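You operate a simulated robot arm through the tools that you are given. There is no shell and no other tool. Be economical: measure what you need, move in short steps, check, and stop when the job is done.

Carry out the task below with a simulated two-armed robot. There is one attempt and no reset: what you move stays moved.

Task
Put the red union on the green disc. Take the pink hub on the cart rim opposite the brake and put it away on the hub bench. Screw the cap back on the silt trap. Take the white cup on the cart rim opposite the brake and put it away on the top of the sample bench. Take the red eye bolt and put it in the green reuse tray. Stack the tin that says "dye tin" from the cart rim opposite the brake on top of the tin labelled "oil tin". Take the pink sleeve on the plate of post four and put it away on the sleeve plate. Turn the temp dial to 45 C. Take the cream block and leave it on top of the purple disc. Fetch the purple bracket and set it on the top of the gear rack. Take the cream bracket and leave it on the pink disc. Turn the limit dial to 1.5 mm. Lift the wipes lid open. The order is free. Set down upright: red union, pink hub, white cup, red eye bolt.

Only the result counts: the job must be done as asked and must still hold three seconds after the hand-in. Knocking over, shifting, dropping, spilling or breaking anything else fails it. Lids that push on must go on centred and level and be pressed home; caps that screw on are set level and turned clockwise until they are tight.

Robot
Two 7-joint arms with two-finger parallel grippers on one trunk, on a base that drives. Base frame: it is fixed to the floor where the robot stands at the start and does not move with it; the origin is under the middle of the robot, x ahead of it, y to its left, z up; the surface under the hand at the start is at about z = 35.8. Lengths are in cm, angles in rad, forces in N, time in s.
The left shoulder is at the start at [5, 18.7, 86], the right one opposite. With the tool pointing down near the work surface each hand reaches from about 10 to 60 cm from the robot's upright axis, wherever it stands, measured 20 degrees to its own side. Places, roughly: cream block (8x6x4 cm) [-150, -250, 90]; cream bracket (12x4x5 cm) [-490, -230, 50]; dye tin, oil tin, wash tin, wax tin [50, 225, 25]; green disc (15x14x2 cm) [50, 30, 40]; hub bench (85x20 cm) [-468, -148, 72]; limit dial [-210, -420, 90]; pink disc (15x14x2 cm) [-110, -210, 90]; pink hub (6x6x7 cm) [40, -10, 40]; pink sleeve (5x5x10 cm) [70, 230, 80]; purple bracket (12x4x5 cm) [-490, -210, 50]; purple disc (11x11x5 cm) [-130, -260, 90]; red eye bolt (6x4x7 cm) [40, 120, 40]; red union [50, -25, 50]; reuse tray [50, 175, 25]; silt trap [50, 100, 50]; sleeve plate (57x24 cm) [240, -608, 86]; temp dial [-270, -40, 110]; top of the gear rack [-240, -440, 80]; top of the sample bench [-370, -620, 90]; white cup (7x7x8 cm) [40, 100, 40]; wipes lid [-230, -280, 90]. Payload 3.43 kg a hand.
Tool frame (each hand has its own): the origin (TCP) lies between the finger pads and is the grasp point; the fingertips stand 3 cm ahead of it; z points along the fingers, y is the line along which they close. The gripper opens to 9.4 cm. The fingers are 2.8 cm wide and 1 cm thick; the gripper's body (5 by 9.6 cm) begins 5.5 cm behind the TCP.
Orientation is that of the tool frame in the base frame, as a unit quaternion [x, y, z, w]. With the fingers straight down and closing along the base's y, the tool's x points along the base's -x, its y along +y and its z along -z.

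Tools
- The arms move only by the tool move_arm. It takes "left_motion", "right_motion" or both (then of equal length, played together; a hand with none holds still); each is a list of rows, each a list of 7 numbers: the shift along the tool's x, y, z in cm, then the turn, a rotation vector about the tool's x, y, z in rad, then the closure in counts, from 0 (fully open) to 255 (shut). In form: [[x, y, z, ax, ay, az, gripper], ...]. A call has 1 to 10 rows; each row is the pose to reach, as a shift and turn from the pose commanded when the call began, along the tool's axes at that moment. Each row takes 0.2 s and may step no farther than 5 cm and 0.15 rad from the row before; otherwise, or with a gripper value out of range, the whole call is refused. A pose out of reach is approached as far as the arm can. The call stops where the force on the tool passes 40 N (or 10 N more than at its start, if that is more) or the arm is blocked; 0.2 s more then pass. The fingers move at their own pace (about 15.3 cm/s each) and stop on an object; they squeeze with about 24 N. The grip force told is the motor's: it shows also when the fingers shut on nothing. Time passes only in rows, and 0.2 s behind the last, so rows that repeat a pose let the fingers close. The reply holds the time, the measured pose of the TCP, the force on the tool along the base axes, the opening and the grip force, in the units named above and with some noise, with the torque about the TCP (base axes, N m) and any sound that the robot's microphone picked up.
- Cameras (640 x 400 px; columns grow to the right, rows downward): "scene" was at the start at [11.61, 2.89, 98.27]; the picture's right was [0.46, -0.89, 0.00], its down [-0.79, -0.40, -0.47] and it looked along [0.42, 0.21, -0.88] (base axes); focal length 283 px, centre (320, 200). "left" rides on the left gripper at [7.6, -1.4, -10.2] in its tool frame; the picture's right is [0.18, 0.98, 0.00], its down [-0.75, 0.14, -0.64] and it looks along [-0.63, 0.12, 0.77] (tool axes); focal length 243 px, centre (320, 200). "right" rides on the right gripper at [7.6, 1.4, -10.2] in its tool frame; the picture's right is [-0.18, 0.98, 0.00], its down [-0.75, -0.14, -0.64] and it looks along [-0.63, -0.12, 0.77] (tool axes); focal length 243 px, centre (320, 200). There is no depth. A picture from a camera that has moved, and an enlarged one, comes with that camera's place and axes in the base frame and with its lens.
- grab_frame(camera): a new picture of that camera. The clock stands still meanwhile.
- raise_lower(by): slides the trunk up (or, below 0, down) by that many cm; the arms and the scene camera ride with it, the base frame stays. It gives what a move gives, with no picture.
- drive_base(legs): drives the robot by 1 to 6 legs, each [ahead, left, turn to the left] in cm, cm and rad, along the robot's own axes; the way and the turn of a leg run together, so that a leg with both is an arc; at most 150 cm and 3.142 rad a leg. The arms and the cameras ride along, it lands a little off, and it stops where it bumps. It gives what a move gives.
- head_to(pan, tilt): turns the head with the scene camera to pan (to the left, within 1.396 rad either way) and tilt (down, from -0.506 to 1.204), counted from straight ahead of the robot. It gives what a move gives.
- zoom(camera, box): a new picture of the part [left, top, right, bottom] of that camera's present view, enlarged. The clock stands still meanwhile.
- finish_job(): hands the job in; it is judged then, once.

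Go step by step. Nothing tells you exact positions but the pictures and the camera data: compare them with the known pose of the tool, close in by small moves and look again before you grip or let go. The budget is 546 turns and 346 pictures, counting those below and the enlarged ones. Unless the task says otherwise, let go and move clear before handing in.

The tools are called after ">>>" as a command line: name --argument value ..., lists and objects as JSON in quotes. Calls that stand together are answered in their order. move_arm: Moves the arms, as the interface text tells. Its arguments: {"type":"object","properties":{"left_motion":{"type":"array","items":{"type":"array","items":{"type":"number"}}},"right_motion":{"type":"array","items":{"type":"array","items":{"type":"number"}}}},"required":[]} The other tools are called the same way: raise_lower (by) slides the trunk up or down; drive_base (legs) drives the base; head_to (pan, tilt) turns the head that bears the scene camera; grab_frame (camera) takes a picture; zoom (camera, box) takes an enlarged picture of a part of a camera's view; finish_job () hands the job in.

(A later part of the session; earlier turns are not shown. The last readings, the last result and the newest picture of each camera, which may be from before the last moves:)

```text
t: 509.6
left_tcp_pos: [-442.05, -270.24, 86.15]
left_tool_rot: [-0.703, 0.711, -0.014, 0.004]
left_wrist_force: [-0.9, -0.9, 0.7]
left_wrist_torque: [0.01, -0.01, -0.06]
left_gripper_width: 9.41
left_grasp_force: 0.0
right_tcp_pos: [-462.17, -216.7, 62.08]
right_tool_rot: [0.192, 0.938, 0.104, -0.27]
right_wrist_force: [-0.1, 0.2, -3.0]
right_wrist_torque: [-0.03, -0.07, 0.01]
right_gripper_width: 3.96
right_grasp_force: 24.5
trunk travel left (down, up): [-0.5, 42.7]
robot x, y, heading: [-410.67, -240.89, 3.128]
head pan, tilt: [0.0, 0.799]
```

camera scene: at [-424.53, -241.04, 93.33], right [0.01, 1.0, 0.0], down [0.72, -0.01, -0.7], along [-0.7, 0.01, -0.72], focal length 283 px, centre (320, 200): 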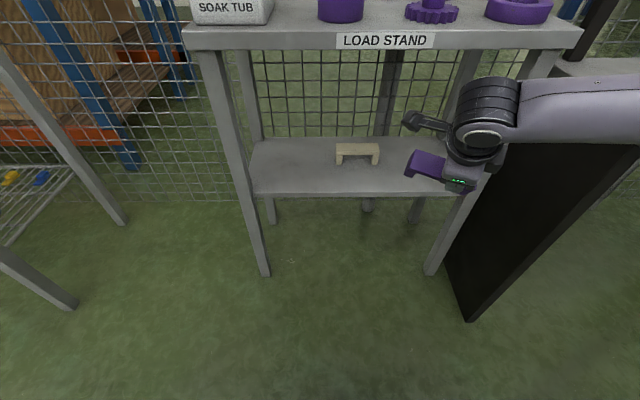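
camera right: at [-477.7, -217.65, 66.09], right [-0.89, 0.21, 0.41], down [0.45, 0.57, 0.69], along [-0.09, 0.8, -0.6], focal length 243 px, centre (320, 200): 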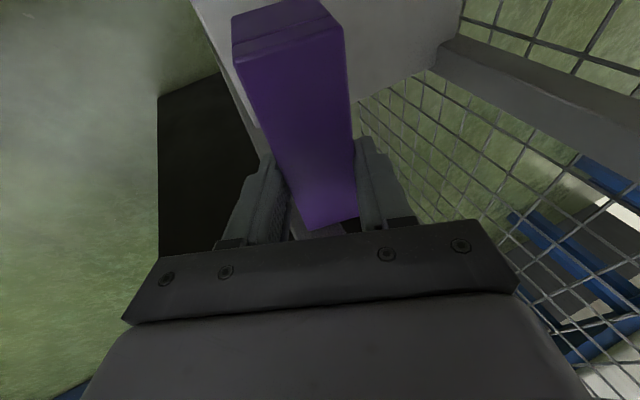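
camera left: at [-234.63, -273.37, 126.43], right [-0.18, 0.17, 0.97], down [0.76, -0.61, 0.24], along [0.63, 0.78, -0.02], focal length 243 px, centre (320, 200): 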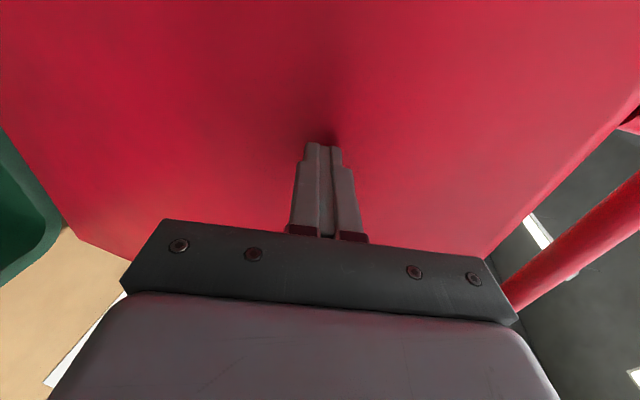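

>>> move_arm --right_motion '[[0, 0, 0, -0.028, -0.063, 0.127, 255], [0, 0, 0, -0.057, -0.126, 0.254, 255], [0, 0, 0, -0.085, -0.189, 0.381, 255], [0, 0, 0, -0.114, -0.252, 0.508, 255], [0, 0, 0, -0.142, -0.315, 0.635, 255], [0, 0, 0, -0.171, -0.378, 0.762, 255], [0, 0, 0, -0.199, -0.441, 0.889, 255], [0, 0, 0, -0.228, -0.504, 1.016, 255], [0, 0, 0, -0.256, -0.567, 1.143, 255]]'

>>> grab_frame --camera "right"

```text
t: 511.6
left_tcp_pos: [-442.13, -270.25, 86.17]
left_tool_rot: [-0.703, 0.711, -0.013, 0.004]
left_wrist_force: [-0.1, -0.3, -0.2]
left_wrist_torque: [0.01, 0.01, 0.01]
left_gripper_width: 9.42
left_grasp_force: 0.1
right_tcp_pos: [-462.35, -216.57, 61.86]
right_tool_rot: [0.712, 0.702, 0.001, 0.0]
right_wrist_force: [0.7, 0.0, -2.9]
right_wrist_torque: [-0.07, 0.0, 0.02]
right_gripper_width: 3.98
right_grasp_force: 24.0
trunk travel left (down, up): [-0.5, 42.7]
robot x, y, heading: [-410.65, -241.01, 3.135]
head pan, tilt: [0.0, 0.799]
```

```text
96 pictures are left
camera right: at [-460.69, -209.08, 72.27], right [0.98, -0.2, 0.0], down [-0.15, -0.75, 0.64], along [-0.13, -0.63, -0.77], focal length 243 px, centre (320, 200)
```

right: 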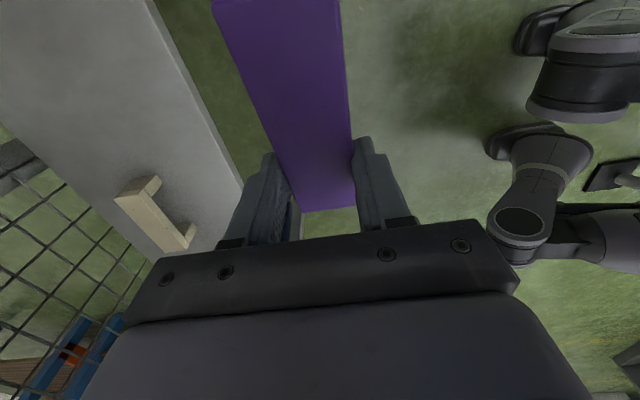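

Now the cream bracket with the left hand: raise the right hand clear, move in and turn slightly right.

>>> move_arm --right_motion '[[0, 1, -4.7, 0, 0, 0, 255], [0, 2, -9.4, 0, 0, 0, 255], [0, 3, -14, 0, 0, 0, 255], [0, 4, -18.6, 0, 0, 0, 255], [0, 5, -23.2, 0, 0, 0, 255], [0, 6, -27.8, 0, 0, 0, 255], [0, 7, -32.4, 0, 0, 0, 255]]'

>>> drive_base --legs '[[19, 0, 0], [0, 0, -0.37]]'

>>> grab_frame --camera "scene"

```text
t: 513.2
left_tcp_pos: [-442.13, -270.29, 86.07]
left_tool_rot: [-0.702, 0.712, -0.013, 0.005]
left_wrist_force: [0.1, 0.6, 0.2]
left_wrist_torque: [-0.02, -0.04, 0.0]
left_gripper_width: 9.4
left_grasp_force: 0.0
right_tcp_pos: [-454.85, -216.76, 94.36]
right_tool_rot: [0.711, 0.704, 0.0, 0.0]
right_wrist_force: [-0.7, 1.4, -3.4]
right_wrist_torque: [-0.1, 0.01, 0.0]
right_gripper_width: 3.97
right_grasp_force: 24.1
trunk travel left (down, up): [-0.5, 42.7]
robot x, y, heading: [-410.84, -241.16, 3.133]
head pan, tilt: [0.0, 0.799]
```

```text
t: 515.9
left_tcp_pos: [-469.51, -256.92, 86.11]
left_tool_rot: [-0.562, 0.827, -0.014, 0.002]
left_wrist_force: [1.7, -0.3, 0.3]
left_wrist_torque: [0.03, 0.02, 0.01]
left_gripper_width: 9.39
left_grasp_force: 0.0
right_tcp_pos: [-462.35, -202.47, 94.47]
right_tool_rot: [0.827, 0.562, 0.002, -0.002]
right_wrist_force: [-0.5, -0.1, -2.9]
right_wrist_torque: [-0.08, 0.06, 0.01]
right_gripper_width: 3.97
right_grasp_force: 24.0
trunk travel left (down, up): [-0.5, 42.7]
robot x, y, heading: [-430.04, -240.98, 2.771]
head pan, tilt: [0.0, 0.799]
```

```text
95 pictures are left
camera scene: at [-442.65, -235.92, 93.34], right [0.37, 0.93, 0.0], down [0.67, -0.26, -0.7], along [-0.65, 0.25, -0.72], focal length 283 px, centre (320, 200)
```

scene: 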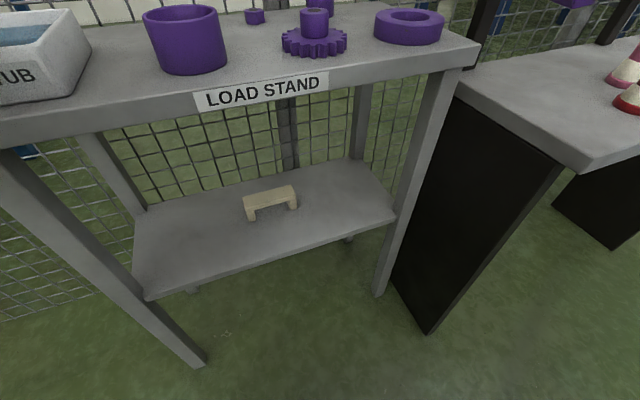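

>>> move_arm --left_motion '[[-4.5, 0, 0, 0, 0, -0.1, 65], [-9, 0, 0, 0, 0, -0.2, 65], [-13.5, 0.1, 0, 0, 0, -0.3, 65], [-18.1, 0.2, 0, 0, 0, -0.377, 65], [-18.1, 0.2, 4.8, 0, 0, -0.377, 65], [-18.1, 0.2, 9.6, 0, 0, -0.377, 65], [-18.1, 0.2, 14.4, 0, 0, -0.377, 65], [-18.1, 0.2, 19.2, 0, 0, -0.377, 65], [-18.1, 0.2, 24, 0, 0, -0.377, 65], [-18.1, 0.2, 28.8, 0, 0, -0.377, 65]]'

```text
t: 517.9
left_tcp_pos: [-464.86, -238.83, 71.17]
left_tool_rot: [-0.701, 0.703, 0.108, -0.052]
left_wrist_force: [-0.5, 0.6, -0.1]
left_wrist_torque: [0.01, 0.0, -0.01]
left_gripper_width: 7.02
left_grasp_force: 0.0
right_tcp_pos: [-461.76, -202.04, 94.43]
right_tool_rot: [0.827, 0.562, -0.005, -0.001]
right_wrist_force: [0.0, 0.3, -3.1]
right_wrist_torque: [-0.11, 0.05, -0.03]
right_gripper_width: 3.96
right_grasp_force: 24.0
trunk travel left (down, up): [-0.5, 42.7]
robot x, y, heading: [-429.51, -241.14, 2.767]
head pan, tilt: [0.0, 0.799]
stopped in row 9 (left hand): the arm was blocked; the commanded pose is now the measured one
```

>>> grab_frame --camera "scene"

```text
94 pictures are left
camera scene: at [-442.06, -235.6, 93.33], right [0.37, 0.93, -0.01], down [0.66, -0.27, -0.7], along [-0.66, 0.25, -0.71], focal length 283 px, centre (320, 200)
```

scene: 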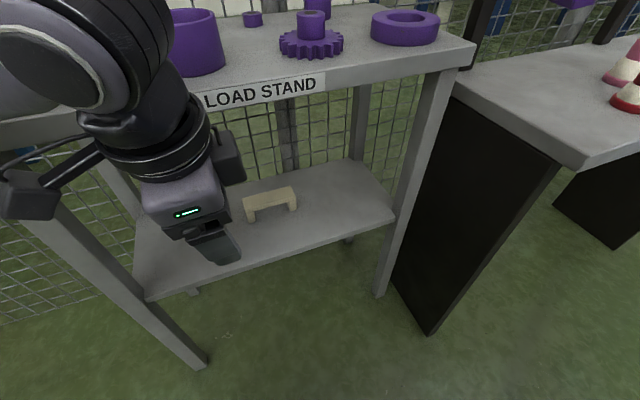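

The hand is too close to the body here. I'll raise it, back the base 25 cm, set the low pose at longer reach, then drive in.

>>> move_arm --left_motion '[[0, 0, -4.5, 0, 0, 0, 65], [0, 0, -9, 0, 0, 0, 65], [0, 0, -13, 0, 0, 0, 65]]'

>>> drive_base --legs '[[-25, 0, 0]]'

```text
t: 518.7
left_tcp_pos: [-462.69, -240.13, 82.7]
left_tool_rot: [-0.703, 0.704, 0.094, -0.044]
left_wrist_force: [-0.2, 0.7, -0.5]
left_wrist_torque: [0.02, -0.01, -0.02]
left_gripper_width: 6.98
left_grasp_force: 0.0
right_tcp_pos: [-462.55, -202.48, 94.36]
right_tool_rot: [0.827, 0.562, 0.001, 0.0]
right_wrist_force: [0.2, 0.5, -2.8]
right_wrist_torque: [-0.06, -0.01, 0.0]
right_gripper_width: 3.97
right_grasp_force: 23.6
trunk travel left (down, up): [-0.5, 42.7]
robot x, y, heading: [-430.03, -240.8, 2.766]
head pan, tilt: [0.0, 0.799]
```

```text
t: 520.2
left_tcp_pos: [-446.96, -246.03, 82.59]
left_tool_rot: [-0.702, 0.705, 0.092, -0.042]
left_wrist_force: [-0.1, 0.8, 0.1]
left_wrist_torque: [-0.04, 0.03, 0.04]
left_gripper_width: 6.99
left_grasp_force: 0.0
right_tcp_pos: [-446.69, -208.53, 94.27]
right_tool_rot: [0.827, 0.562, 0.001, 0.001]
right_wrist_force: [0.0, 0.7, -3.0]
right_wrist_torque: [-0.08, 0.01, -0.02]
right_gripper_width: 3.96
right_grasp_force: 23.7
trunk travel left (down, up): [-0.5, 42.7]
robot x, y, heading: [-413.64, -247.32, 2.768]
head pan, tilt: [0.0, 0.799]
stopped in leg 1: the robot was blocked; the commanded pose is now the measured one
```

>>> move_arm --left_motion '[[0.3, 1.5, 4.3, 0, 0.01, 0, 65], [0.6, 3.1, 8.6, 0, 0.02, 0, 65], [0.9, 4.6, 12.9, 0, 0.03, 0, 65], [1.2, 6.1, 17.2, 0, 0.04, 0, 65], [1.5, 7.7, 21.5, 0, 0.05, 0, 65], [1.8, 9.2, 25.8, 0, 0.06, 0, 65], [2.1, 10.7, 30.1, 0, 0.07, 0, 65], [2.4, 12.3, 34.5, 0, 0.07, 0, 65], [2.7, 13.8, 38.8, 0, 0.07, 0, 65]]'

>>> grab_frame --camera "scene"

```text
t: 522.2
left_tcp_pos: [-467.64, -246.34, 46.36]
left_tool_rot: [0.705, -0.703, -0.066, 0.066]
left_wrist_force: [0.1, 0.8, 1.0]
left_wrist_torque: [0.01, 0.01, 0.0]
left_gripper_width: 6.99
left_grasp_force: 0.1
right_tcp_pos: [-446.81, -208.57, 94.17]
right_tool_rot: [0.827, 0.562, 0.001, 0.003]
right_wrist_force: [-0.5, 0.5, -3.4]
right_wrist_torque: [-0.06, 0.03, -0.03]
right_gripper_width: 3.95
right_grasp_force: 24.3
trunk travel left (down, up): [-0.5, 42.7]
robot x, y, heading: [-412.95, -247.31, 2.767]
head pan, tilt: [0.0, 0.799]
```

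```text
93 pictures are left
camera scene: at [-427.17, -241.97, 93.13], right [0.37, 0.93, 0.0], down [0.68, -0.27, -0.69], along [-0.64, 0.25, -0.73], focal length 283 px, centre (320, 200)
```

scene: 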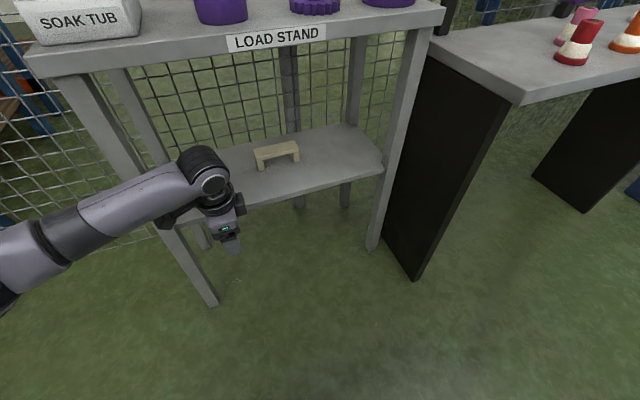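

>>> move_arm --left_motion '[[0, 0.2, -1.0, 0, 0, 0, 65]]'

>>> drive_base --legs '[[17, 0, 0]]'

>>> grab_frame --camera "left"

```text
t: 522.6
left_tcp_pos: [-467.59, -246.3, 47.48]
left_tool_rot: [0.706, -0.702, -0.065, 0.065]
left_wrist_force: [-0.3, 0.3, -0.5]
left_wrist_torque: [0.01, -0.02, -0.01]
left_gripper_width: 7.01
left_grasp_force: 0.0
right_tcp_pos: [-446.73, -208.58, 94.06]
right_tool_rot: [0.827, 0.562, 0.001, 0.002]
right_wrist_force: [0.2, 0.1, -2.6]
right_wrist_torque: [-0.06, 0.05, -0.01]
right_gripper_width: 3.99
right_grasp_force: 23.9
trunk travel left (down, up): [-0.5, 42.7]
robot x, y, heading: [-413.35, -247.17, 2.765]
head pan, tilt: [0.0, 0.799]
```

```text
t: 524.3
left_tcp_pos: [-481.88, -240.39, 47.89]
left_tool_rot: [-0.701, 0.707, 0.066, -0.068]
left_wrist_force: [-0.7, 0.3, -0.7]
left_wrist_torque: [0.01, -0.1, 0.01]
left_gripper_width: 7.0
left_grasp_force: 0.0
right_tcp_pos: [-461.36, -202.77, 94.78]
right_tool_rot: [0.824, 0.567, -0.005, -0.004]
right_wrist_force: [-0.9, -0.1, -2.7]
right_wrist_torque: [-0.05, 0.02, -0.01]
right_gripper_width: 3.98
right_grasp_force: 23.9
trunk travel left (down, up): [-0.5, 42.7]
robot x, y, heading: [-428.76, -240.97, 2.774]
head pan, tilt: [0.0, 0.799]
stopped in leg 1: the robot was blocked; the commanded pose is now the measured one
```

```text
92 pictures are left
camera left: at [-478.62, -248.09, 57.7], right [-0.97, -0.18, 0.19], down [-0.01, 0.75, 0.66], along [-0.26, 0.63, -0.73], focal length 243 px, centre (320, 200)
```

left: 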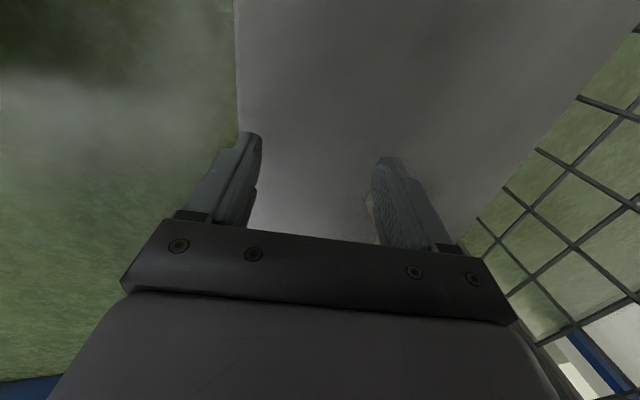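

>>> move_arm --left_motion '[[0, 4, 1.1, 0, 0, 0, 65], [0, 7.95, 2.15, 0, 0, 0, 65], [-1.5, 7.95, 2.15, 0, 0, 0, 65]]'

>>> grab_frame --camera "left"

```text
t: 525.1
left_tcp_pos: [-489.42, -237.71, 46.58]
left_tool_rot: [-0.695, 0.714, 0.065, -0.062]
left_wrist_force: [0.4, 0.0, 0.6]
left_wrist_torque: [0.01, 0.07, -0.03]
left_gripper_width: 6.99
left_grasp_force: 0.2
right_tcp_pos: [-461.29, -202.56, 94.84]
right_tool_rot: [0.825, 0.565, -0.006, -0.004]
right_wrist_force: [0.6, -1.1, -2.1]
right_wrist_torque: [-0.03, 0.06, 0.01]
right_gripper_width: 4.0
right_grasp_force: 24.3
trunk travel left (down, up): [-0.5, 42.7]
robot x, y, heading: [-428.94, -240.99, 2.769]
head pan, tilt: [0.0, 0.799]
```

```text
91 pictures are left
camera left: at [-486.37, -245.54, 56.5], right [-0.97, -0.16, 0.18], down [0.0, 0.75, 0.66], along [-0.24, 0.64, -0.73], focal length 243 px, centre (320, 200)
```

left: 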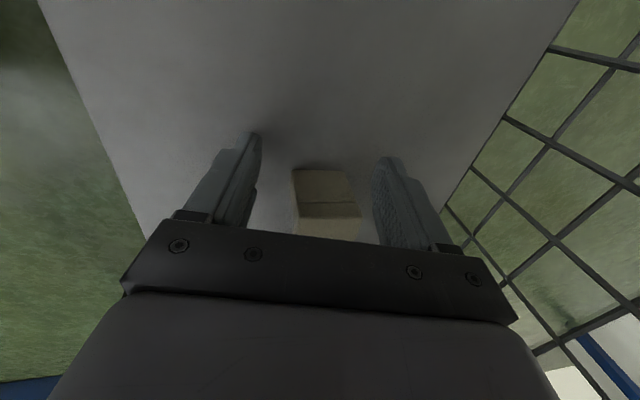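

Nicely centred. Slide north over it, grip and lift.

>>> move_arm --left_motion '[[-3.5, 0, -0.3, 0, 0, 0, 65], [-7.4, 0, -0.3, 0, 0, 0, 65], [-7.4, 0, -0.3, 0, 0, 0, 160], [-7.4, 0, -0.3, 0, 0, 0, 255], [-7.4, 0, -0.3, 0, 0, 0, 255], [-7.4, 0, -0.3, 0, 0, 0, 255], [-7.4, 0.3, -2, 0, 0, 0, 255], [-7.4, 0.5, -3, 0, 0, 0, 255]]'

>>> grab_frame --camera "left"

```text
t: 526.9
left_tcp_pos: [-490.13, -231.58, 49.78]
left_tool_rot: [-0.702, 0.706, 0.063, -0.065]
left_wrist_force: [0.6, 0.0, -3.2]
left_wrist_torque: [-0.06, 0.03, -0.02]
left_gripper_width: 4.16
left_grasp_force: 23.2
right_tcp_pos: [-462.01, -202.78, 94.77]
right_tool_rot: [0.824, 0.566, -0.002, -0.003]
right_wrist_force: [0.4, 0.3, -1.7]
right_wrist_torque: [-0.08, 0.04, -0.01]
right_gripper_width: 3.99
right_grasp_force: 23.7
trunk travel left (down, up): [-0.5, 42.7]
robot x, y, heading: [-429.27, -240.88, 2.773]
head pan, tilt: [0.0, 0.799]
```

```text
90 pictures are left
camera left: at [-486.91, -239.23, 59.7], right [-0.97, -0.18, 0.18], down [-0.02, 0.76, 0.65], along [-0.25, 0.63, -0.73], focal length 243 px, centre (320, 200)
```

left: 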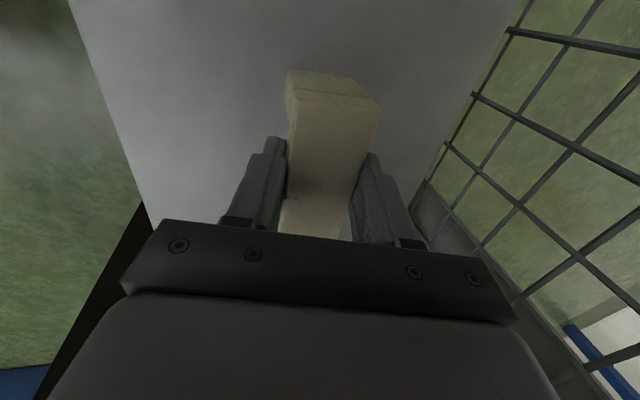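

>>> drive_base --legs '[[-16, 0, 0]]'

>>> move_arm --left_motion '[[0, -4, -1, 0, 0, 0, 255], [0, -5, -5, 0.04, 0, 0, 255], [0, -5, -9.5, 0.08, 0, 0, 255], [0, -5, -14, 0.12, 0, 0, 255], [0, -5, -18.5, 0.17, 0, 0, 255], [0, -5, -23, 0.18, 0, 0, 255], [0, -5, -27.5, 0.18, 0, 0, 255], [0, -5, -32, 0.18, 0, 0, 255], [0, -5, -36.5, 0.18, 0, 0, 255], [0, -5, -41, 0.18, 0, 0, 255]]'

>>> grab_frame --camera "scene"

```text
t: 528.3
left_tcp_pos: [-475.69, -237.07, 49.83]
left_tool_rot: [-0.701, 0.707, 0.063, -0.065]
left_wrist_force: [-0.9, 0.5, -2.2]
left_wrist_torque: [-0.07, -0.02, -0.02]
left_gripper_width: 4.13
left_grasp_force: 23.7
right_tcp_pos: [-447.3, -208.22, 94.76]
right_tool_rot: [0.826, 0.564, -0.001, -0.002]
right_wrist_force: [0.1, 0.8, -3.5]
right_wrist_torque: [-0.04, 0.04, 0.01]
right_gripper_width: 3.94
right_grasp_force: 23.8
trunk travel left (down, up): [-0.5, 42.7]
robot x, y, heading: [-414.75, -246.65, 2.772]
head pan, tilt: [0.0, 0.799]
```

```text
t: 530.5
left_tcp_pos: [-463.47, -236.86, 89.42]
left_tool_rot: [-0.704, 0.71, 0.0, -0.002]
left_wrist_force: [-0.6, 0.0, -2.8]
left_wrist_torque: [-0.03, -0.03, 0.01]
left_gripper_width: 4.13
left_grasp_force: 23.6
right_tcp_pos: [-447.43, -208.19, 94.77]
right_tool_rot: [0.826, 0.564, -0.002, -0.002]
right_wrist_force: [0.4, -0.5, -2.7]
right_wrist_torque: [-0.06, 0.03, -0.01]
right_gripper_width: 3.96
right_grasp_force: 24.0
trunk travel left (down, up): [-0.5, 42.7]
robot x, y, heading: [-414.16, -246.67, 2.769]
head pan, tilt: [0.0, 0.799]
```

```text
89 pictures are left
camera scene: at [-427.61, -241.58, 93.33], right [0.36, 0.93, 0.0], down [0.67, -0.26, -0.7], along [-0.65, 0.25, -0.72], focal length 283 px, centre (320, 200)
```

scene: 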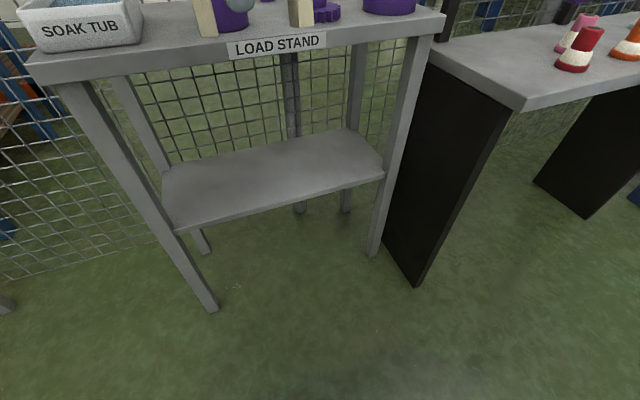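

Both brackets are in hand. Raise the trunk and drive back to the corridor, ending facing south in front of the gear-rack cabinet.

>>> raise_lower --by 24

>>> drive_base --legs '[[0, 0, -1.17], [0, 20, 0], [-100, 0, 0], [0, 0, -3.13]]'

>>> drive_base --legs '[[0, 85, 0], [0, 82, 0]]'

>>> head_to --pan 0 --tilt 0.7

>>> grab_frame --camera "scene"

```text
t: 533.0
left_tcp_pos: [-463.44, -236.85, 113.5]
left_tool_rot: [-0.704, 0.71, -0.001, -0.002]
left_wrist_force: [-0.5, -0.2, -2.8]
left_wrist_torque: [-0.04, -0.01, -0.01]
left_gripper_width: 4.14
left_grasp_force: 24.6
right_tcp_pos: [-447.4, -208.3, 118.7]
right_tool_rot: [0.825, 0.564, -0.002, -0.003]
right_wrist_force: [1.0, -0.4, -3.3]
right_wrist_torque: [-0.04, 0.01, 0.02]
right_gripper_width: 3.94
right_grasp_force: 24.6
trunk travel left (down, up): [-24.5, 18.7]
robot x, y, heading: [-415.11, -246.55, 2.773]
head pan, tilt: [0.0, 0.799]
```

```text
t: 543.2
left_tcp_pos: [-441.6, -297.62, 113.24]
left_tool_rot: [-0.193, 0.981, 0.0, -0.003]
left_wrist_force: [0.4, -0.7, -1.8]
left_wrist_torque: [0.01, 0.07, -0.03]
left_gripper_width: 3.99
left_grasp_force: 24.1
right_tcp_pos: [-408.88, -301.27, 118.63]
right_tool_rot: [1.0, 0.013, 0.0, -0.003]
right_wrist_force: [0.2, 0.0, -4.1]
right_wrist_torque: [-0.03, 0.05, -0.04]
right_gripper_width: 3.97
right_grasp_force: 23.7
trunk travel left (down, up): [-24.5, 18.7]
robot x, y, heading: [-431.62, -345.99, 1.598]
head pan, tilt: [0.0, 0.799]
stopped in leg 4: the robot was blocked; the commanded pose is now the measured one
```

```text
t: 544.0
left_tcp_pos: [-441.56, -297.61, 113.29]
left_tool_rot: [-0.193, 0.981, -0.001, -0.003]
left_wrist_force: [-0.5, -0.5, -3.4]
left_wrist_torque: [-0.04, 0.05, 0.01]
left_gripper_width: 3.97
left_grasp_force: 23.5
right_tcp_pos: [-408.87, -301.35, 118.63]
right_tool_rot: [1.0, 0.013, -0.001, -0.003]
right_wrist_force: [0.3, 0.7, -2.8]
right_wrist_torque: [-0.01, 0.08, -0.02]
right_gripper_width: 3.96
right_grasp_force: 23.8
trunk travel left (down, up): [-24.5, 18.7]
robot x, y, heading: [-431.37, -346.25, 1.594]
head pan, tilt: [0.0, 0.799]
stopped in leg 1: the robot was blocked; the commanded pose is now the measured one
```

```text
t: 544.7
left_tcp_pos: [-441.53, -297.56, 113.29]
left_tool_rot: [-0.193, 0.981, 0.0, -0.002]
left_wrist_force: [0.1, 0.2, -2.8]
left_wrist_torque: [-0.02, 0.0, 0.03]
left_gripper_width: 3.96
left_grasp_force: 23.9
right_tcp_pos: [-408.93, -301.42, 118.72]
right_tool_rot: [1.0, 0.013, -0.001, -0.003]
right_wrist_force: [-0.7, -0.5, -2.3]
right_wrist_torque: [-0.02, 0.05, 0.02]
right_gripper_width: 3.96
right_grasp_force: 24.4
trunk travel left (down, up): [-24.5, 18.7]
robot x, y, heading: [-431.51, -346.48, 1.6]
head pan, tilt: [0.0, 0.7]
```

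```text
88 pictures are left
camera scene: at [-431.95, -331.99, 118.16], right [1.0, 0.03, 0.0], down [0.02, -0.64, -0.76], along [-0.02, 0.76, -0.64], focal length 283 px, centre (320, 200)
```

scene: 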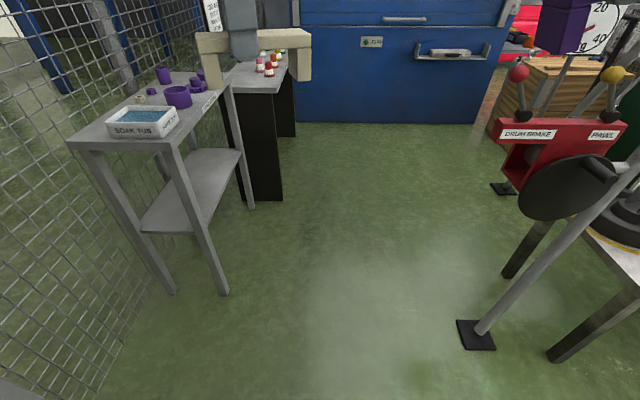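

>>> drive_base --legs '[[0, -28, 0], [0, 0, -3.13]]'

>>> drive_base --legs '[[0, 72, 0], [0, 70, 0]]'

>>> grab_frame --camera "scene"

```text
t: 554.9
left_tcp_pos: [-394.16, -394.24, 113.27]
left_tool_rot: [0.979, 0.202, 0.003, 0.0]
left_wrist_force: [0.1, -0.4, -3.2]
left_wrist_torque: [0.02, -0.05, 0.01]
left_gripper_width: 3.99
left_grasp_force: 24.3
right_tcp_pos: [-426.83, -390.97, 118.73]
right_tool_rot: [-0.021, 1.0, -0.003, 0.001]
right_wrist_force: [0.3, -1.0, -3.8]
right_wrist_torque: [-0.02, -0.08, -0.01]
right_gripper_width: 3.95
right_grasp_force: 23.3
trunk travel left (down, up): [-24.5, 18.7]
robot x, y, heading: [-404.87, -345.79, -1.528]
head pan, tilt: [0.0, 0.7]
```

```text
t: 567.7
left_tcp_pos: [-253.94, -389.94, 113.3]
left_tool_rot: [0.981, 0.194, 0.003, 0.0]
left_wrist_force: [0.4, -0.5, -2.0]
left_wrist_torque: [0.04, -0.04, -0.03]
left_gripper_width: 3.97
left_grasp_force: 23.5
right_tcp_pos: [-286.64, -386.07, 118.67]
right_tool_rot: [-0.015, 1.0, -0.003, 0.001]
right_wrist_force: [-0.9, 1.1, -3.2]
right_wrist_torque: [0.0, -0.08, -0.03]
right_gripper_width: 3.98
right_grasp_force: 24.2
trunk travel left (down, up): [-24.5, 18.7]
robot x, y, heading: [-264.15, -341.06, -1.541]
head pan, tilt: [0.0, 0.7]
```

```text
87 pictures are left
camera scene: at [-263.6, -355.56, 118.16], right [-1.0, -0.03, 0.0], down [-0.02, 0.64, -0.76], along [0.02, -0.76, -0.64], focal length 283 px, centre (320, 200)
```

scene: 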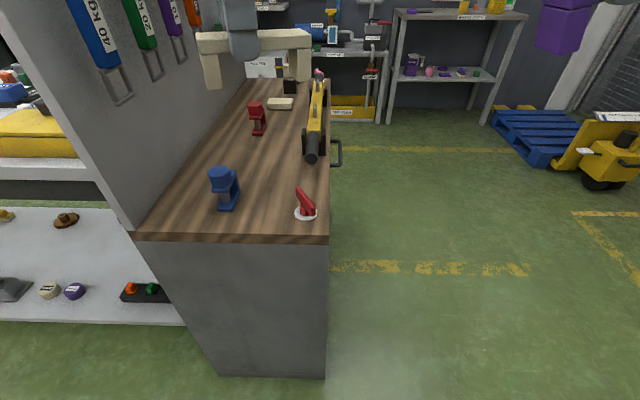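

The wooden cabinet top is the gear-rack top. A free strip lies at about x −251, y −396..−408 between the blue and red items. Retract the left hand, shift the base and turn the purple bracket lengthwise.

>>> move_arm --left_motion '[[1.5, -4, 0, 0, 0, 0, 255], [3.2, -8, 0, 0, 0, 0, 255], [5.3, -12.5, 0, 0, 0, 0, 255], [5.3, -12.5, 0, 0, 0, 0, 255], [5.3, -12.5, 0, 0, 0, 0, 255], [5.3, -12.5, 0, 0, 0, 0, 255], [5.3, -12.5, 0, 0, 0, 0, 255], [5.3, -12.5, 0, 0, 0, 0, 255], [5.3, -12.5, 0, 0, 0, 0, 255], [5.3, -12.5, 0, 0, 0, 0, 255]]' --right_motion '[[0, 0, 0, 0, 0, 0.15, 255], [0, 0, 0, 0, 0, 0.3, 255], [0, 0, 0, 0, 0, 0.45, 255], [0, 0, 0, 0, 0, 0.6, 255], [0, 0, 0, 0, 0, 0.75, 255], [0, 0, 0, 0, 0, 0.9, 255], [0, 0, 0, 0, 0, 1.05, 255], [0, 0, 0, 0, 0, 1.2, 255], [0, 0, 0, 0, 0, 1.35, 255], [0, 0, 0, 0, 0, 1.5, 255]]'

>>> drive_base --legs '[[0, 27, 0], [14, 0, 0]]'

>>> head_to --pan -0.1 --tilt 0.85

>>> grab_frame --camera "scene"

```text
t: 569.9
left_tcp_pos: [-253.89, -376.18, 113.25]
left_tool_rot: [0.981, 0.195, 0.003, 0.0]
left_wrist_force: [-0.2, -0.6, -2.1]
left_wrist_torque: [0.05, -0.01, -0.02]
left_gripper_width: 3.98
left_grasp_force: 23.7
right_tcp_pos: [-286.49, -386.23, 118.67]
right_tool_rot: [0.672, 0.74, -0.001, 0.001]
right_wrist_force: [-0.3, 0.9, -2.8]
right_wrist_torque: [-0.12, 0.0, 0.01]
right_gripper_width: 3.97
right_grasp_force: 23.7
trunk travel left (down, up): [-24.5, 18.7]
robot x, y, heading: [-264.44, -341.35, -1.538]
head pan, tilt: [0.0, 0.7]
```

```text
t: 573.9
left_tcp_pos: [-225.8, -387.39, 113.32]
left_tool_rot: [0.982, 0.19, 0.01, -0.004]
left_wrist_force: [0.2, 0.3, -2.7]
left_wrist_torque: [0.0, -0.04, 0.01]
left_gripper_width: 3.95
left_grasp_force: 24.7
right_tcp_pos: [-258.72, -398.09, 118.6]
right_tool_rot: [0.67, 0.742, -0.001, 0.002]
right_wrist_force: [0.1, -0.4, -3.4]
right_wrist_torque: [-0.08, -0.04, 0.0]
right_gripper_width: 3.98
right_grasp_force: 24.2
trunk travel left (down, up): [-24.5, 18.7]
robot x, y, heading: [-236.05, -352.88, -1.543]
head pan, tilt: [0.0, 0.7]
stopped in leg 2: the force on the tool passed its limit at 78 N (the readings are from after the stop); the commanded pose is now the measured one
```

```text
t: 574.6
left_tcp_pos: [-225.85, -387.32, 113.36]
left_tool_rot: [0.982, 0.189, 0.008, -0.003]
left_wrist_force: [0.0, 0.3, -3.2]
left_wrist_torque: [0.02, -0.03, 0.0]
left_gripper_width: 3.97
left_grasp_force: 24.2
right_tcp_pos: [-258.66, -398.12, 118.64]
right_tool_rot: [0.67, 0.742, 0.0, 0.003]
right_wrist_force: [-0.4, 0.1, -2.8]
right_wrist_torque: [-0.06, 0.03, -0.03]
right_gripper_width: 3.97
right_grasp_force: 24.7
trunk travel left (down, up): [-24.5, 18.7]
robot x, y, heading: [-236.16, -352.75, -1.536]
head pan, tilt: [-0.099, 0.85]
```

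```text
86 pictures are left
camera scene: at [-236.45, -366.61, 116.94], right [-1.0, 0.07, 0.0], down [0.05, 0.75, -0.66], along [-0.04, -0.66, -0.75], focal length 283 px, centre (320, 200)
```

scene: 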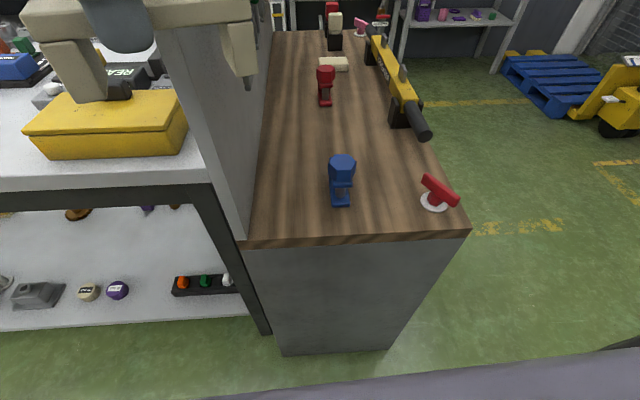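

The cream bracket touched the board edge. Back off slightly and move the left hand inward, away from the board.

>>> drive_base --legs '[[-4, 0, 0]]'

>>> move_arm --left_motion '[[-4, -1.6, 0, 0, 0, 0, 255], [-8, -3.3, 0, 0, 0, 0, 255], [-12, -5, 0, 0, 0, 0, 255]]'

>>> drive_base --legs '[[5, 0, 0]]'

>>> grab_frame --camera "right"

```text
t: 575.5
left_tcp_pos: [-225.98, -383.28, 113.34]
left_tool_rot: [0.982, 0.19, 0.009, -0.004]
left_wrist_force: [-0.1, 0.6, -2.1]
left_wrist_torque: [-0.03, -0.03, 0.03]
left_gripper_width: 3.92
left_grasp_force: 23.9
right_tcp_pos: [-258.85, -393.98, 118.72]
right_tool_rot: [0.67, 0.742, -0.001, 0.002]
right_wrist_force: [0.9, -0.2, -3.8]
right_wrist_torque: [-0.1, -0.01, -0.01]
right_gripper_width: 3.96
right_grasp_force: 24.0
trunk travel left (down, up): [-24.5, 18.7]
robot x, y, heading: [-236.28, -348.99, -1.536]
head pan, tilt: [-0.099, 0.85]
```

```text
t: 576.2
left_tcp_pos: [-239.13, -383.31, 113.23]
left_tool_rot: [0.982, 0.19, 0.008, -0.004]
left_wrist_force: [0.2, 0.2, -2.8]
left_wrist_torque: [0.02, -0.04, 0.01]
left_gripper_width: 3.96
left_grasp_force: 23.6
right_tcp_pos: [-258.87, -394.06, 118.69]
right_tool_rot: [0.671, 0.742, 0.0, 0.003]
right_wrist_force: [-0.1, 0.7, -2.6]
right_wrist_torque: [-0.13, 0.02, 0.01]
right_gripper_width: 3.96
right_grasp_force: 24.0
trunk travel left (down, up): [-24.5, 18.7]
robot x, y, heading: [-236.34, -348.97, -1.537]
head pan, tilt: [-0.099, 0.85]
```

```text
t: 577.2
left_tcp_pos: [-238.93, -388.42, 113.32]
left_tool_rot: [0.982, 0.189, 0.008, -0.003]
left_wrist_force: [-0.4, -0.7, -3.6]
left_wrist_torque: [0.04, -0.04, 0.0]
left_gripper_width: 3.98
left_grasp_force: 24.0
right_tcp_pos: [-258.75, -399.02, 118.62]
right_tool_rot: [0.67, 0.742, 0.0, 0.002]
right_wrist_force: [-0.1, 0.6, -3.3]
right_wrist_torque: [-0.03, -0.03, -0.01]
right_gripper_width: 3.98
right_grasp_force: 23.8
trunk travel left (down, up): [-24.5, 18.7]
robot x, y, heading: [-236.15, -353.98, -1.534]
head pan, tilt: [-0.099, 0.85]
```

```text
85 pictures are left
camera right: at [-257.93, -391.35, 128.83], right [1.0, -0.08, 0.0], down [-0.07, -0.76, 0.64], along [-0.05, -0.64, -0.77], focal length 243 px, centre (320, 200)
```

right: 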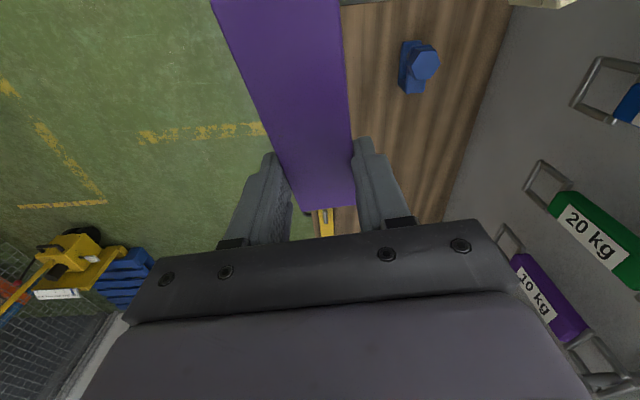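

>>> move_arm --right_motion '[[-1.8, 3.5, 2, 0, 0, 0.05, 255], [-3.7, 7.1, 4, 0, 0, 0.1, 255], [-3.7, 7.1, 9, 0, 0, 0.1, 255], [-3.7, 7.1, 14, 0, 0, 0.1, 255], [-3.7, 7.1, 19, 0, 0, 0.1, 255], [-3.7, 7.1, 24, 0, 0, 0.1, 255], [-3.7, 7.1, 28, 0, 0, 0.1, 255], [-3.7, 7.1, 30, 0, 0, 0.1, 255]]'

>>> grab_frame --camera "right"

>>> zoom --camera "scene" --box '[240, 60, 480, 260]'

```text
t: 579.0
left_tcp_pos: [-239.04, -388.34, 113.25]
left_tool_rot: [0.982, 0.19, 0.008, -0.003]
left_wrist_force: [-0.6, -0.4, -2.7]
left_wrist_torque: [-0.01, -0.04, 0.02]
left_gripper_width: 3.97
left_grasp_force: 23.6
right_tcp_pos: [-251.18, -402.1, 88.49]
right_tool_rot: [0.707, 0.708, -0.001, 0.002]
right_wrist_force: [0.9, 0.7, -3.0]
right_wrist_torque: [-0.05, 0.03, 0.03]
right_gripper_width: 3.98
right_grasp_force: 24.3
trunk travel left (down, up): [-24.5, 18.7]
robot x, y, heading: [-236.03, -353.71, -1.536]
head pan, tilt: [-0.099, 0.85]
```

```text
84 pictures are left
camera right: at [-249.68, -394.63, 98.79], right [0.98, -0.18, 0.0], down [-0.14, -0.75, 0.64], along [-0.12, -0.63, -0.76], focal length 243 px, centre (320, 200)
```

right: 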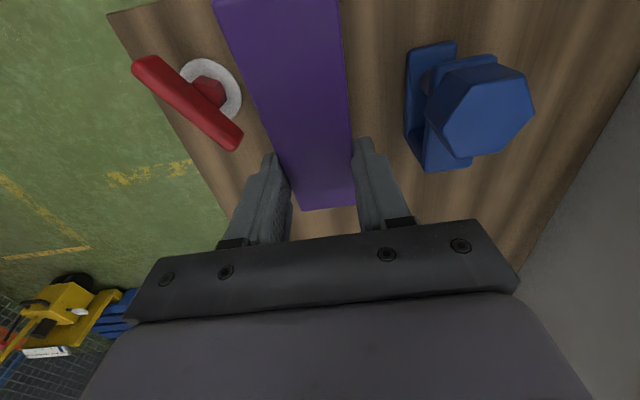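

```text
2.00 times, centred on (360, 160) of scene
camera zoom: at [-236.44, -367.55, 116.94], right [-1.0, 0.07, 0.0], down [0.05, 0.75, -0.66], along [-0.04, -0.66, -0.75], focal length 566 px, centre (240, 280)
```

zoom: 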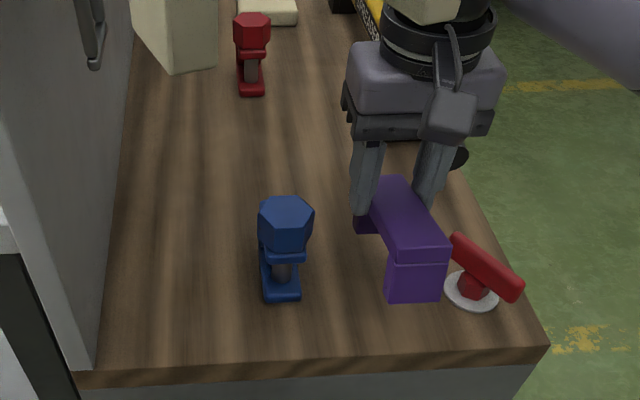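

>>> move_arm --right_motion '[[0, 0.5, 2, 0, 0, 0, 255], [0, 0.5, 4, 0, 0, 0, 255], [0, 0.5, 5, 0, 0, 0, 255], [0, 0.5, 5.5, 0, 0, 0, 255], [0, 0.5, 6, 0, 0, 0, 255]]'

```text
t: 580.2
left_tcp_pos: [-238.94, -388.1, 113.25]
left_tool_rot: [0.982, 0.19, 0.009, -0.002]
left_wrist_force: [0.3, 0.5, -2.7]
left_wrist_torque: [0.01, -0.05, -0.03]
left_gripper_width: 3.98
left_grasp_force: 23.9
right_tcp_pos: [-250.53, -402.22, 83.47]
right_tool_rot: [0.706, 0.708, -0.002, 0.009]
right_wrist_force: [0.4, 1.1, 14.1]
right_wrist_torque: [0.75, 0.37, 0.08]
right_gripper_width: 3.98
right_grasp_force: 23.7
trunk travel left (down, up): [-24.5, 18.7]
robot x, y, heading: [-236.08, -353.92, -1.541]
head pan, tilt: [-0.099, 0.85]
stopped in row 5 (right hand): the force on the tool passed its limit at 44 N (the readings are from after the stop); the commanded pose is now the measured one
```

>>> move_arm --right_motion '[[0, 0, -0.1, 0, 0, 0, 255], [0, 0, -0.1, 0, 0, 0, 120], [0, 0, -0.1, 0, 0, 0, 95], [0, 0, -0.1, 0, 0, 0, 95], [0, 0, -4, 0, 0, 0, 95], [0, 0, -8, 0, 0, 0, 95], [0, 0, -13, 0, 0, 0, 95], [0, 0, -18, 0, 0, 0, 95], [0, 0, -23, 0, 0, 0, 60], [0, 0, -28, 0, 0, 0, 0]]'

>>> zoom --camera "scene" --box '[240, 60, 480, 260]'

```text
t: 582.4
left_tcp_pos: [-238.75, -388.17, 113.35]
left_tool_rot: [0.982, 0.191, 0.009, -0.004]
left_wrist_force: [-0.1, -0.1, -2.5]
left_wrist_torque: [0.02, -0.04, -0.01]
left_gripper_width: 3.96
left_grasp_force: 24.2
right_tcp_pos: [-250.75, -401.85, 111.16]
right_tool_rot: [0.707, 0.708, -0.002, 0.007]
right_wrist_force: [-0.3, 0.5, -0.4]
right_wrist_torque: [0.0, -0.01, 0.01]
right_gripper_width: 9.4
right_grasp_force: 0.0
trunk travel left (down, up): [-24.5, 18.7]
robot x, y, heading: [-236.27, -354.16, -1.535]
head pan, tilt: [-0.099, 0.85]
```

```text
2.00 times, centred on (360, 160) of scene
camera zoom: at [-236.39, -367.48, 116.94], right [-1.0, 0.07, 0.0], down [0.05, 0.75, -0.66], along [-0.04, -0.66, -0.75], focal length 566 px, centre (240, 280)
```

zoom: 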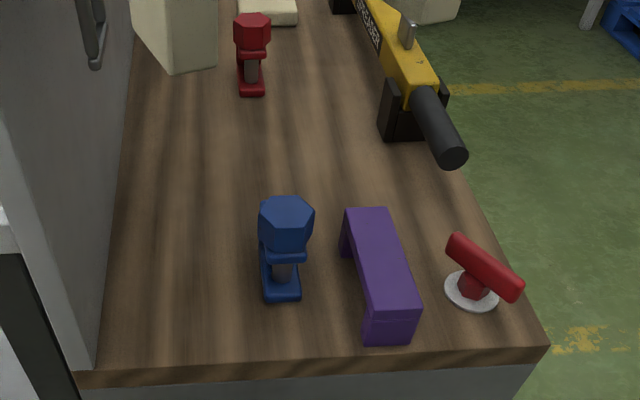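

Purple bracket placed. Now the limit dial on the white table: back off a little, slide east and look.

>>> drive_base --legs '[[-9, 0, 0], [0, 42, 0]]'

>>> head_to --pan 0 --tilt 0.5

>>> grab_frame --camera "scene"

```text
t: 585.6
left_tcp_pos: [-218.64, -378.53, 113.28]
left_tool_rot: [0.982, 0.188, 0.011, -0.002]
left_wrist_force: [-0.3, -0.2, -2.8]
left_wrist_torque: [0.0, -0.03, -0.01]
left_gripper_width: 3.96
left_grasp_force: 24.3
right_tcp_pos: [-231.99, -392.36, 111.21]
right_tool_rot: [0.716, 0.698, -0.004, 0.0]
right_wrist_force: [-22.4, 9.7, -3.5]
right_wrist_torque: [-0.63, -1.32, 0.45]
right_gripper_width: 8.13
right_grasp_force: 0.0
trunk travel left (down, up): [-24.5, 18.7]
robot x, y, heading: [-215.83, -344.1, -1.54]
head pan, tilt: [-0.099, 0.85]
stopped in leg 2: the force on the tool passed its limit at 49 N (the readings are from after the stop); the commanded pose is now the measured one
```

```text
t: 586.4
left_tcp_pos: [-218.6, -378.53, 113.32]
left_tool_rot: [0.982, 0.188, 0.01, -0.002]
left_wrist_force: [0.0, -0.5, -3.8]
left_wrist_torque: [0.02, -0.03, -0.01]
left_gripper_width: 3.97
left_grasp_force: 24.3
right_tcp_pos: [-231.75, -392.41, 111.13]
right_tool_rot: [0.716, 0.698, -0.003, 0.003]
right_wrist_force: [-28.8, 7.5, -0.6]
right_wrist_torque: [-0.51, -1.83, 0.3]
right_gripper_width: 7.8
right_grasp_force: 0.1
trunk travel left (down, up): [-24.5, 18.7]
robot x, y, heading: [-215.51, -344.06, -1.537]
head pan, tilt: [0.0, 0.499]
```

```text
81 pictures are left
camera scene: at [-215.33, -359.11, 119.95], right [-1.0, -0.03, 0.0], down [-0.01, 0.48, -0.88], along [0.03, -0.88, -0.48], focal length 283 px, centre (320, 200)
```

scene: 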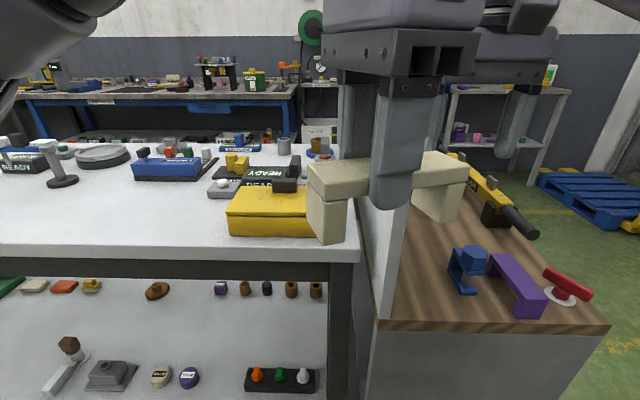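

Right fingers touched the board; step back west, retract the right hand, then continue.

>>> drive_base --legs '[[0, -4, 0]]'

>>> move_arm --right_motion '[[4, -1, 0, 0, 0, 0, 0], [8, -2, 0, 0, 0, 0, 0], [12, -3, 0, 0, 0, 0, 0], [15, -4, 0, 0, 0, 0, 0]]'

>>> drive_base --legs '[[0, 30, 0]]'

>>> grab_frame --camera "scene"

```text
t: 587.4
left_tcp_pos: [-222.23, -378.76, 113.23]
left_tool_rot: [0.982, 0.19, 0.009, -0.004]
left_wrist_force: [0.0, 0.8, -3.1]
left_wrist_torque: [0.03, -0.06, 0.0]
left_gripper_width: 3.96
left_grasp_force: 24.2
right_tcp_pos: [-235.15, -392.67, 111.1]
right_tool_rot: [0.715, 0.699, -0.004, 0.0]
right_wrist_force: [0.0, 0.2, 0.3]
right_wrist_torque: [0.0, -0.01, -0.01]
right_gripper_width: 9.41
right_grasp_force: 0.1
trunk travel left (down, up): [-24.5, 18.7]
robot x, y, heading: [-219.36, -344.17, -1.545]
head pan, tilt: [0.0, 0.499]
```

```text
t: 588.4
left_tcp_pos: [-222.03, -378.82, 113.25]
left_tool_rot: [0.982, 0.19, 0.009, -0.003]
left_wrist_force: [-0.4, -0.8, -2.9]
left_wrist_torque: [0.01, 0.01, 0.0]
left_gripper_width: 3.99
left_grasp_force: 24.6
right_tcp_pos: [-239.12, -377.47, 111.01]
right_tool_rot: [0.714, 0.7, -0.005, -0.001]
right_wrist_force: [-0.3, 0.4, 0.9]
right_wrist_torque: [-0.01, 0.01, 0.01]
right_gripper_width: 9.4
right_grasp_force: 0.1
trunk travel left (down, up): [-24.5, 18.7]
robot x, y, heading: [-219.98, -344.11, -1.538]
head pan, tilt: [0.0, 0.499]
```

```text
t: 591.7
left_tcp_pos: [-191.5, -377.71, 113.34]
left_tool_rot: [0.981, 0.191, 0.009, -0.004]
left_wrist_force: [-0.8, 1.0, -3.3]
left_wrist_torque: [0.04, -0.06, 0.02]
left_gripper_width: 3.99
left_grasp_force: 23.7
right_tcp_pos: [-208.61, -376.56, 111.01]
right_tool_rot: [0.714, 0.701, -0.004, 0.0]
right_wrist_force: [0.0, -0.6, 0.0]
right_wrist_torque: [-0.03, 0.0, -0.02]
right_gripper_width: 9.39
right_grasp_force: 0.1
trunk travel left (down, up): [-24.5, 18.7]
robot x, y, heading: [-189.24, -343.19, -1.531]
head pan, tilt: [0.0, 0.499]
```

```text
80 pictures are left
camera scene: at [-188.48, -358.3, 119.94], right [-1.0, -0.04, 0.0], down [-0.02, 0.48, -0.88], along [0.03, -0.88, -0.48], focal length 283 px, centre (320, 200)
```

scene: 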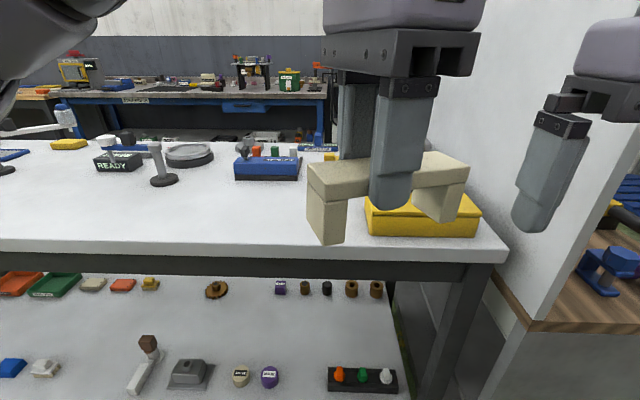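

>>> move_arm --left_motion '[[4.5, 1.9, -1, 0, 0, 0, 255], [9, 3.8, -2, 0, 0, 0, 255], [13.5, 5.6, -3, 0, 0, 0, 255], [18, 7.5, -4, 0, 0, 0, 255], [22, 9.2, -5, 0, 0, 0, 255]]'

>>> head_to --pan -0.25 --tilt 0.7

>>> grab_frame --camera "scene"

```text
t: 592.9
left_tcp_pos: [-167.68, -378.25, 118.63]
left_tool_rot: [0.982, 0.191, 0.009, -0.004]
left_wrist_force: [1.2, 0.5, -3.3]
left_wrist_torque: [0.03, -0.03, 0.05]
left_gripper_width: 3.99
left_grasp_force: 24.2
right_tcp_pos: [-208.57, -376.48, 110.96]
right_tool_rot: [0.714, 0.701, -0.004, 0.001]
right_wrist_force: [0.5, 0.0, -0.1]
right_wrist_torque: [-0.02, -0.04, 0.0]
right_gripper_width: 9.42
right_grasp_force: 0.1
trunk travel left (down, up): [-24.5, 18.7]
robot x, y, heading: [-189.22, -343.49, -1.535]
head pan, tilt: [0.0, 0.499]
```

```text
t: 593.7
left_tcp_pos: [-167.86, -378.13, 118.7]
left_tool_rot: [0.981, 0.192, 0.009, -0.004]
left_wrist_force: [-0.4, -0.1, -2.8]
left_wrist_torque: [0.01, 0.0, 0.0]
left_gripper_width: 3.98
left_grasp_force: 24.1
right_tcp_pos: [-208.53, -376.56, 111.02]
right_tool_rot: [0.713, 0.701, -0.004, 0.001]
right_wrist_force: [0.1, -0.2, -1.6]
right_wrist_torque: [0.03, 0.0, 0.02]
right_gripper_width: 9.4
right_grasp_force: 0.0
trunk travel left (down, up): [-24.5, 18.7]
robot x, y, heading: [-188.98, -342.93, -1.533]
head pan, tilt: [-0.25, 0.7]
```

```text
79 pictures are left
camera scene: at [-190.61, -357.51, 118.17], right [-0.98, 0.21, 0.0], down [0.14, 0.63, -0.77], along [-0.16, -0.75, -0.64], focal length 283 px, centre (320, 200)
```

scene: 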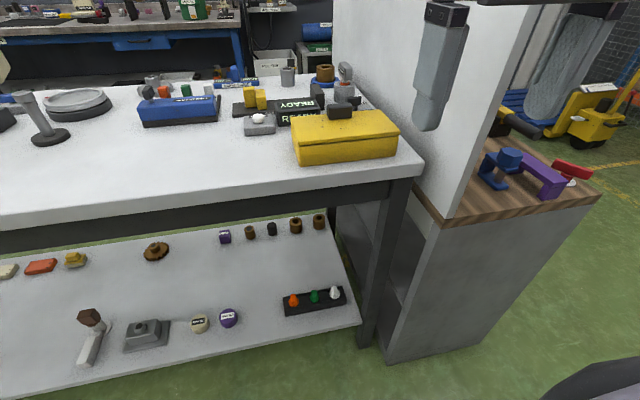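

>>> zoom --camera "scene" --box '[220, 55, 400, 165]'

```text
3.56 times, centred on (310, 110) of scene
camera zoom: at [-190.61, -357.51, 118.17], right [-0.98, 0.21, 0.0], down [0.14, 0.63, -0.77], along [-0.16, -0.75, -0.64], focal length 1007 px, centre (356, 520)
```

zoom: 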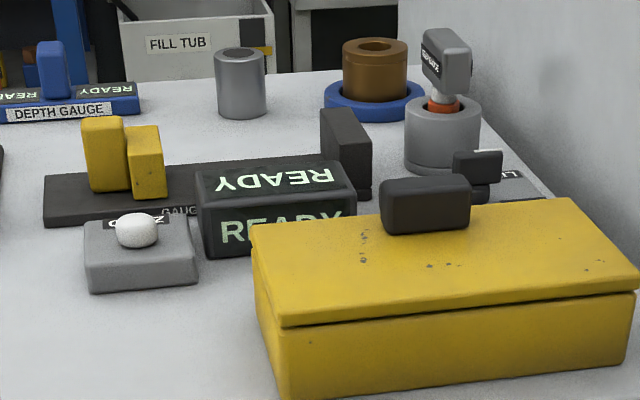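

>>> zoom --camera "scene" --box '[325, 75, 375, 115]'

```text
10.00 times, centred on (350, 95) of scene
camera zoom: at [-190.61, -357.51, 118.17], right [-0.98, 0.21, 0.0], down [0.14, 0.63, -0.77], along [-0.16, -0.75, -0.64], focal length 2831 px, centre (20, 1250)
```

zoom: 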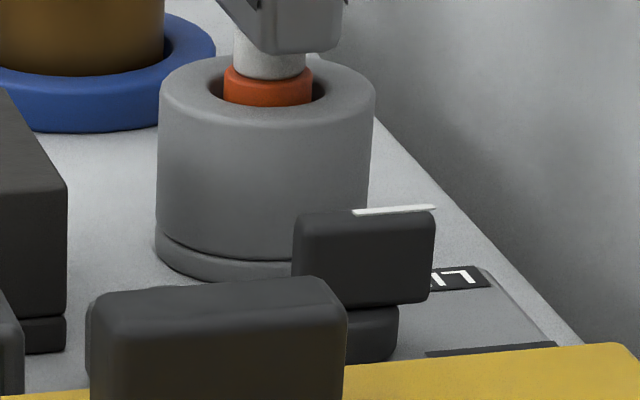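

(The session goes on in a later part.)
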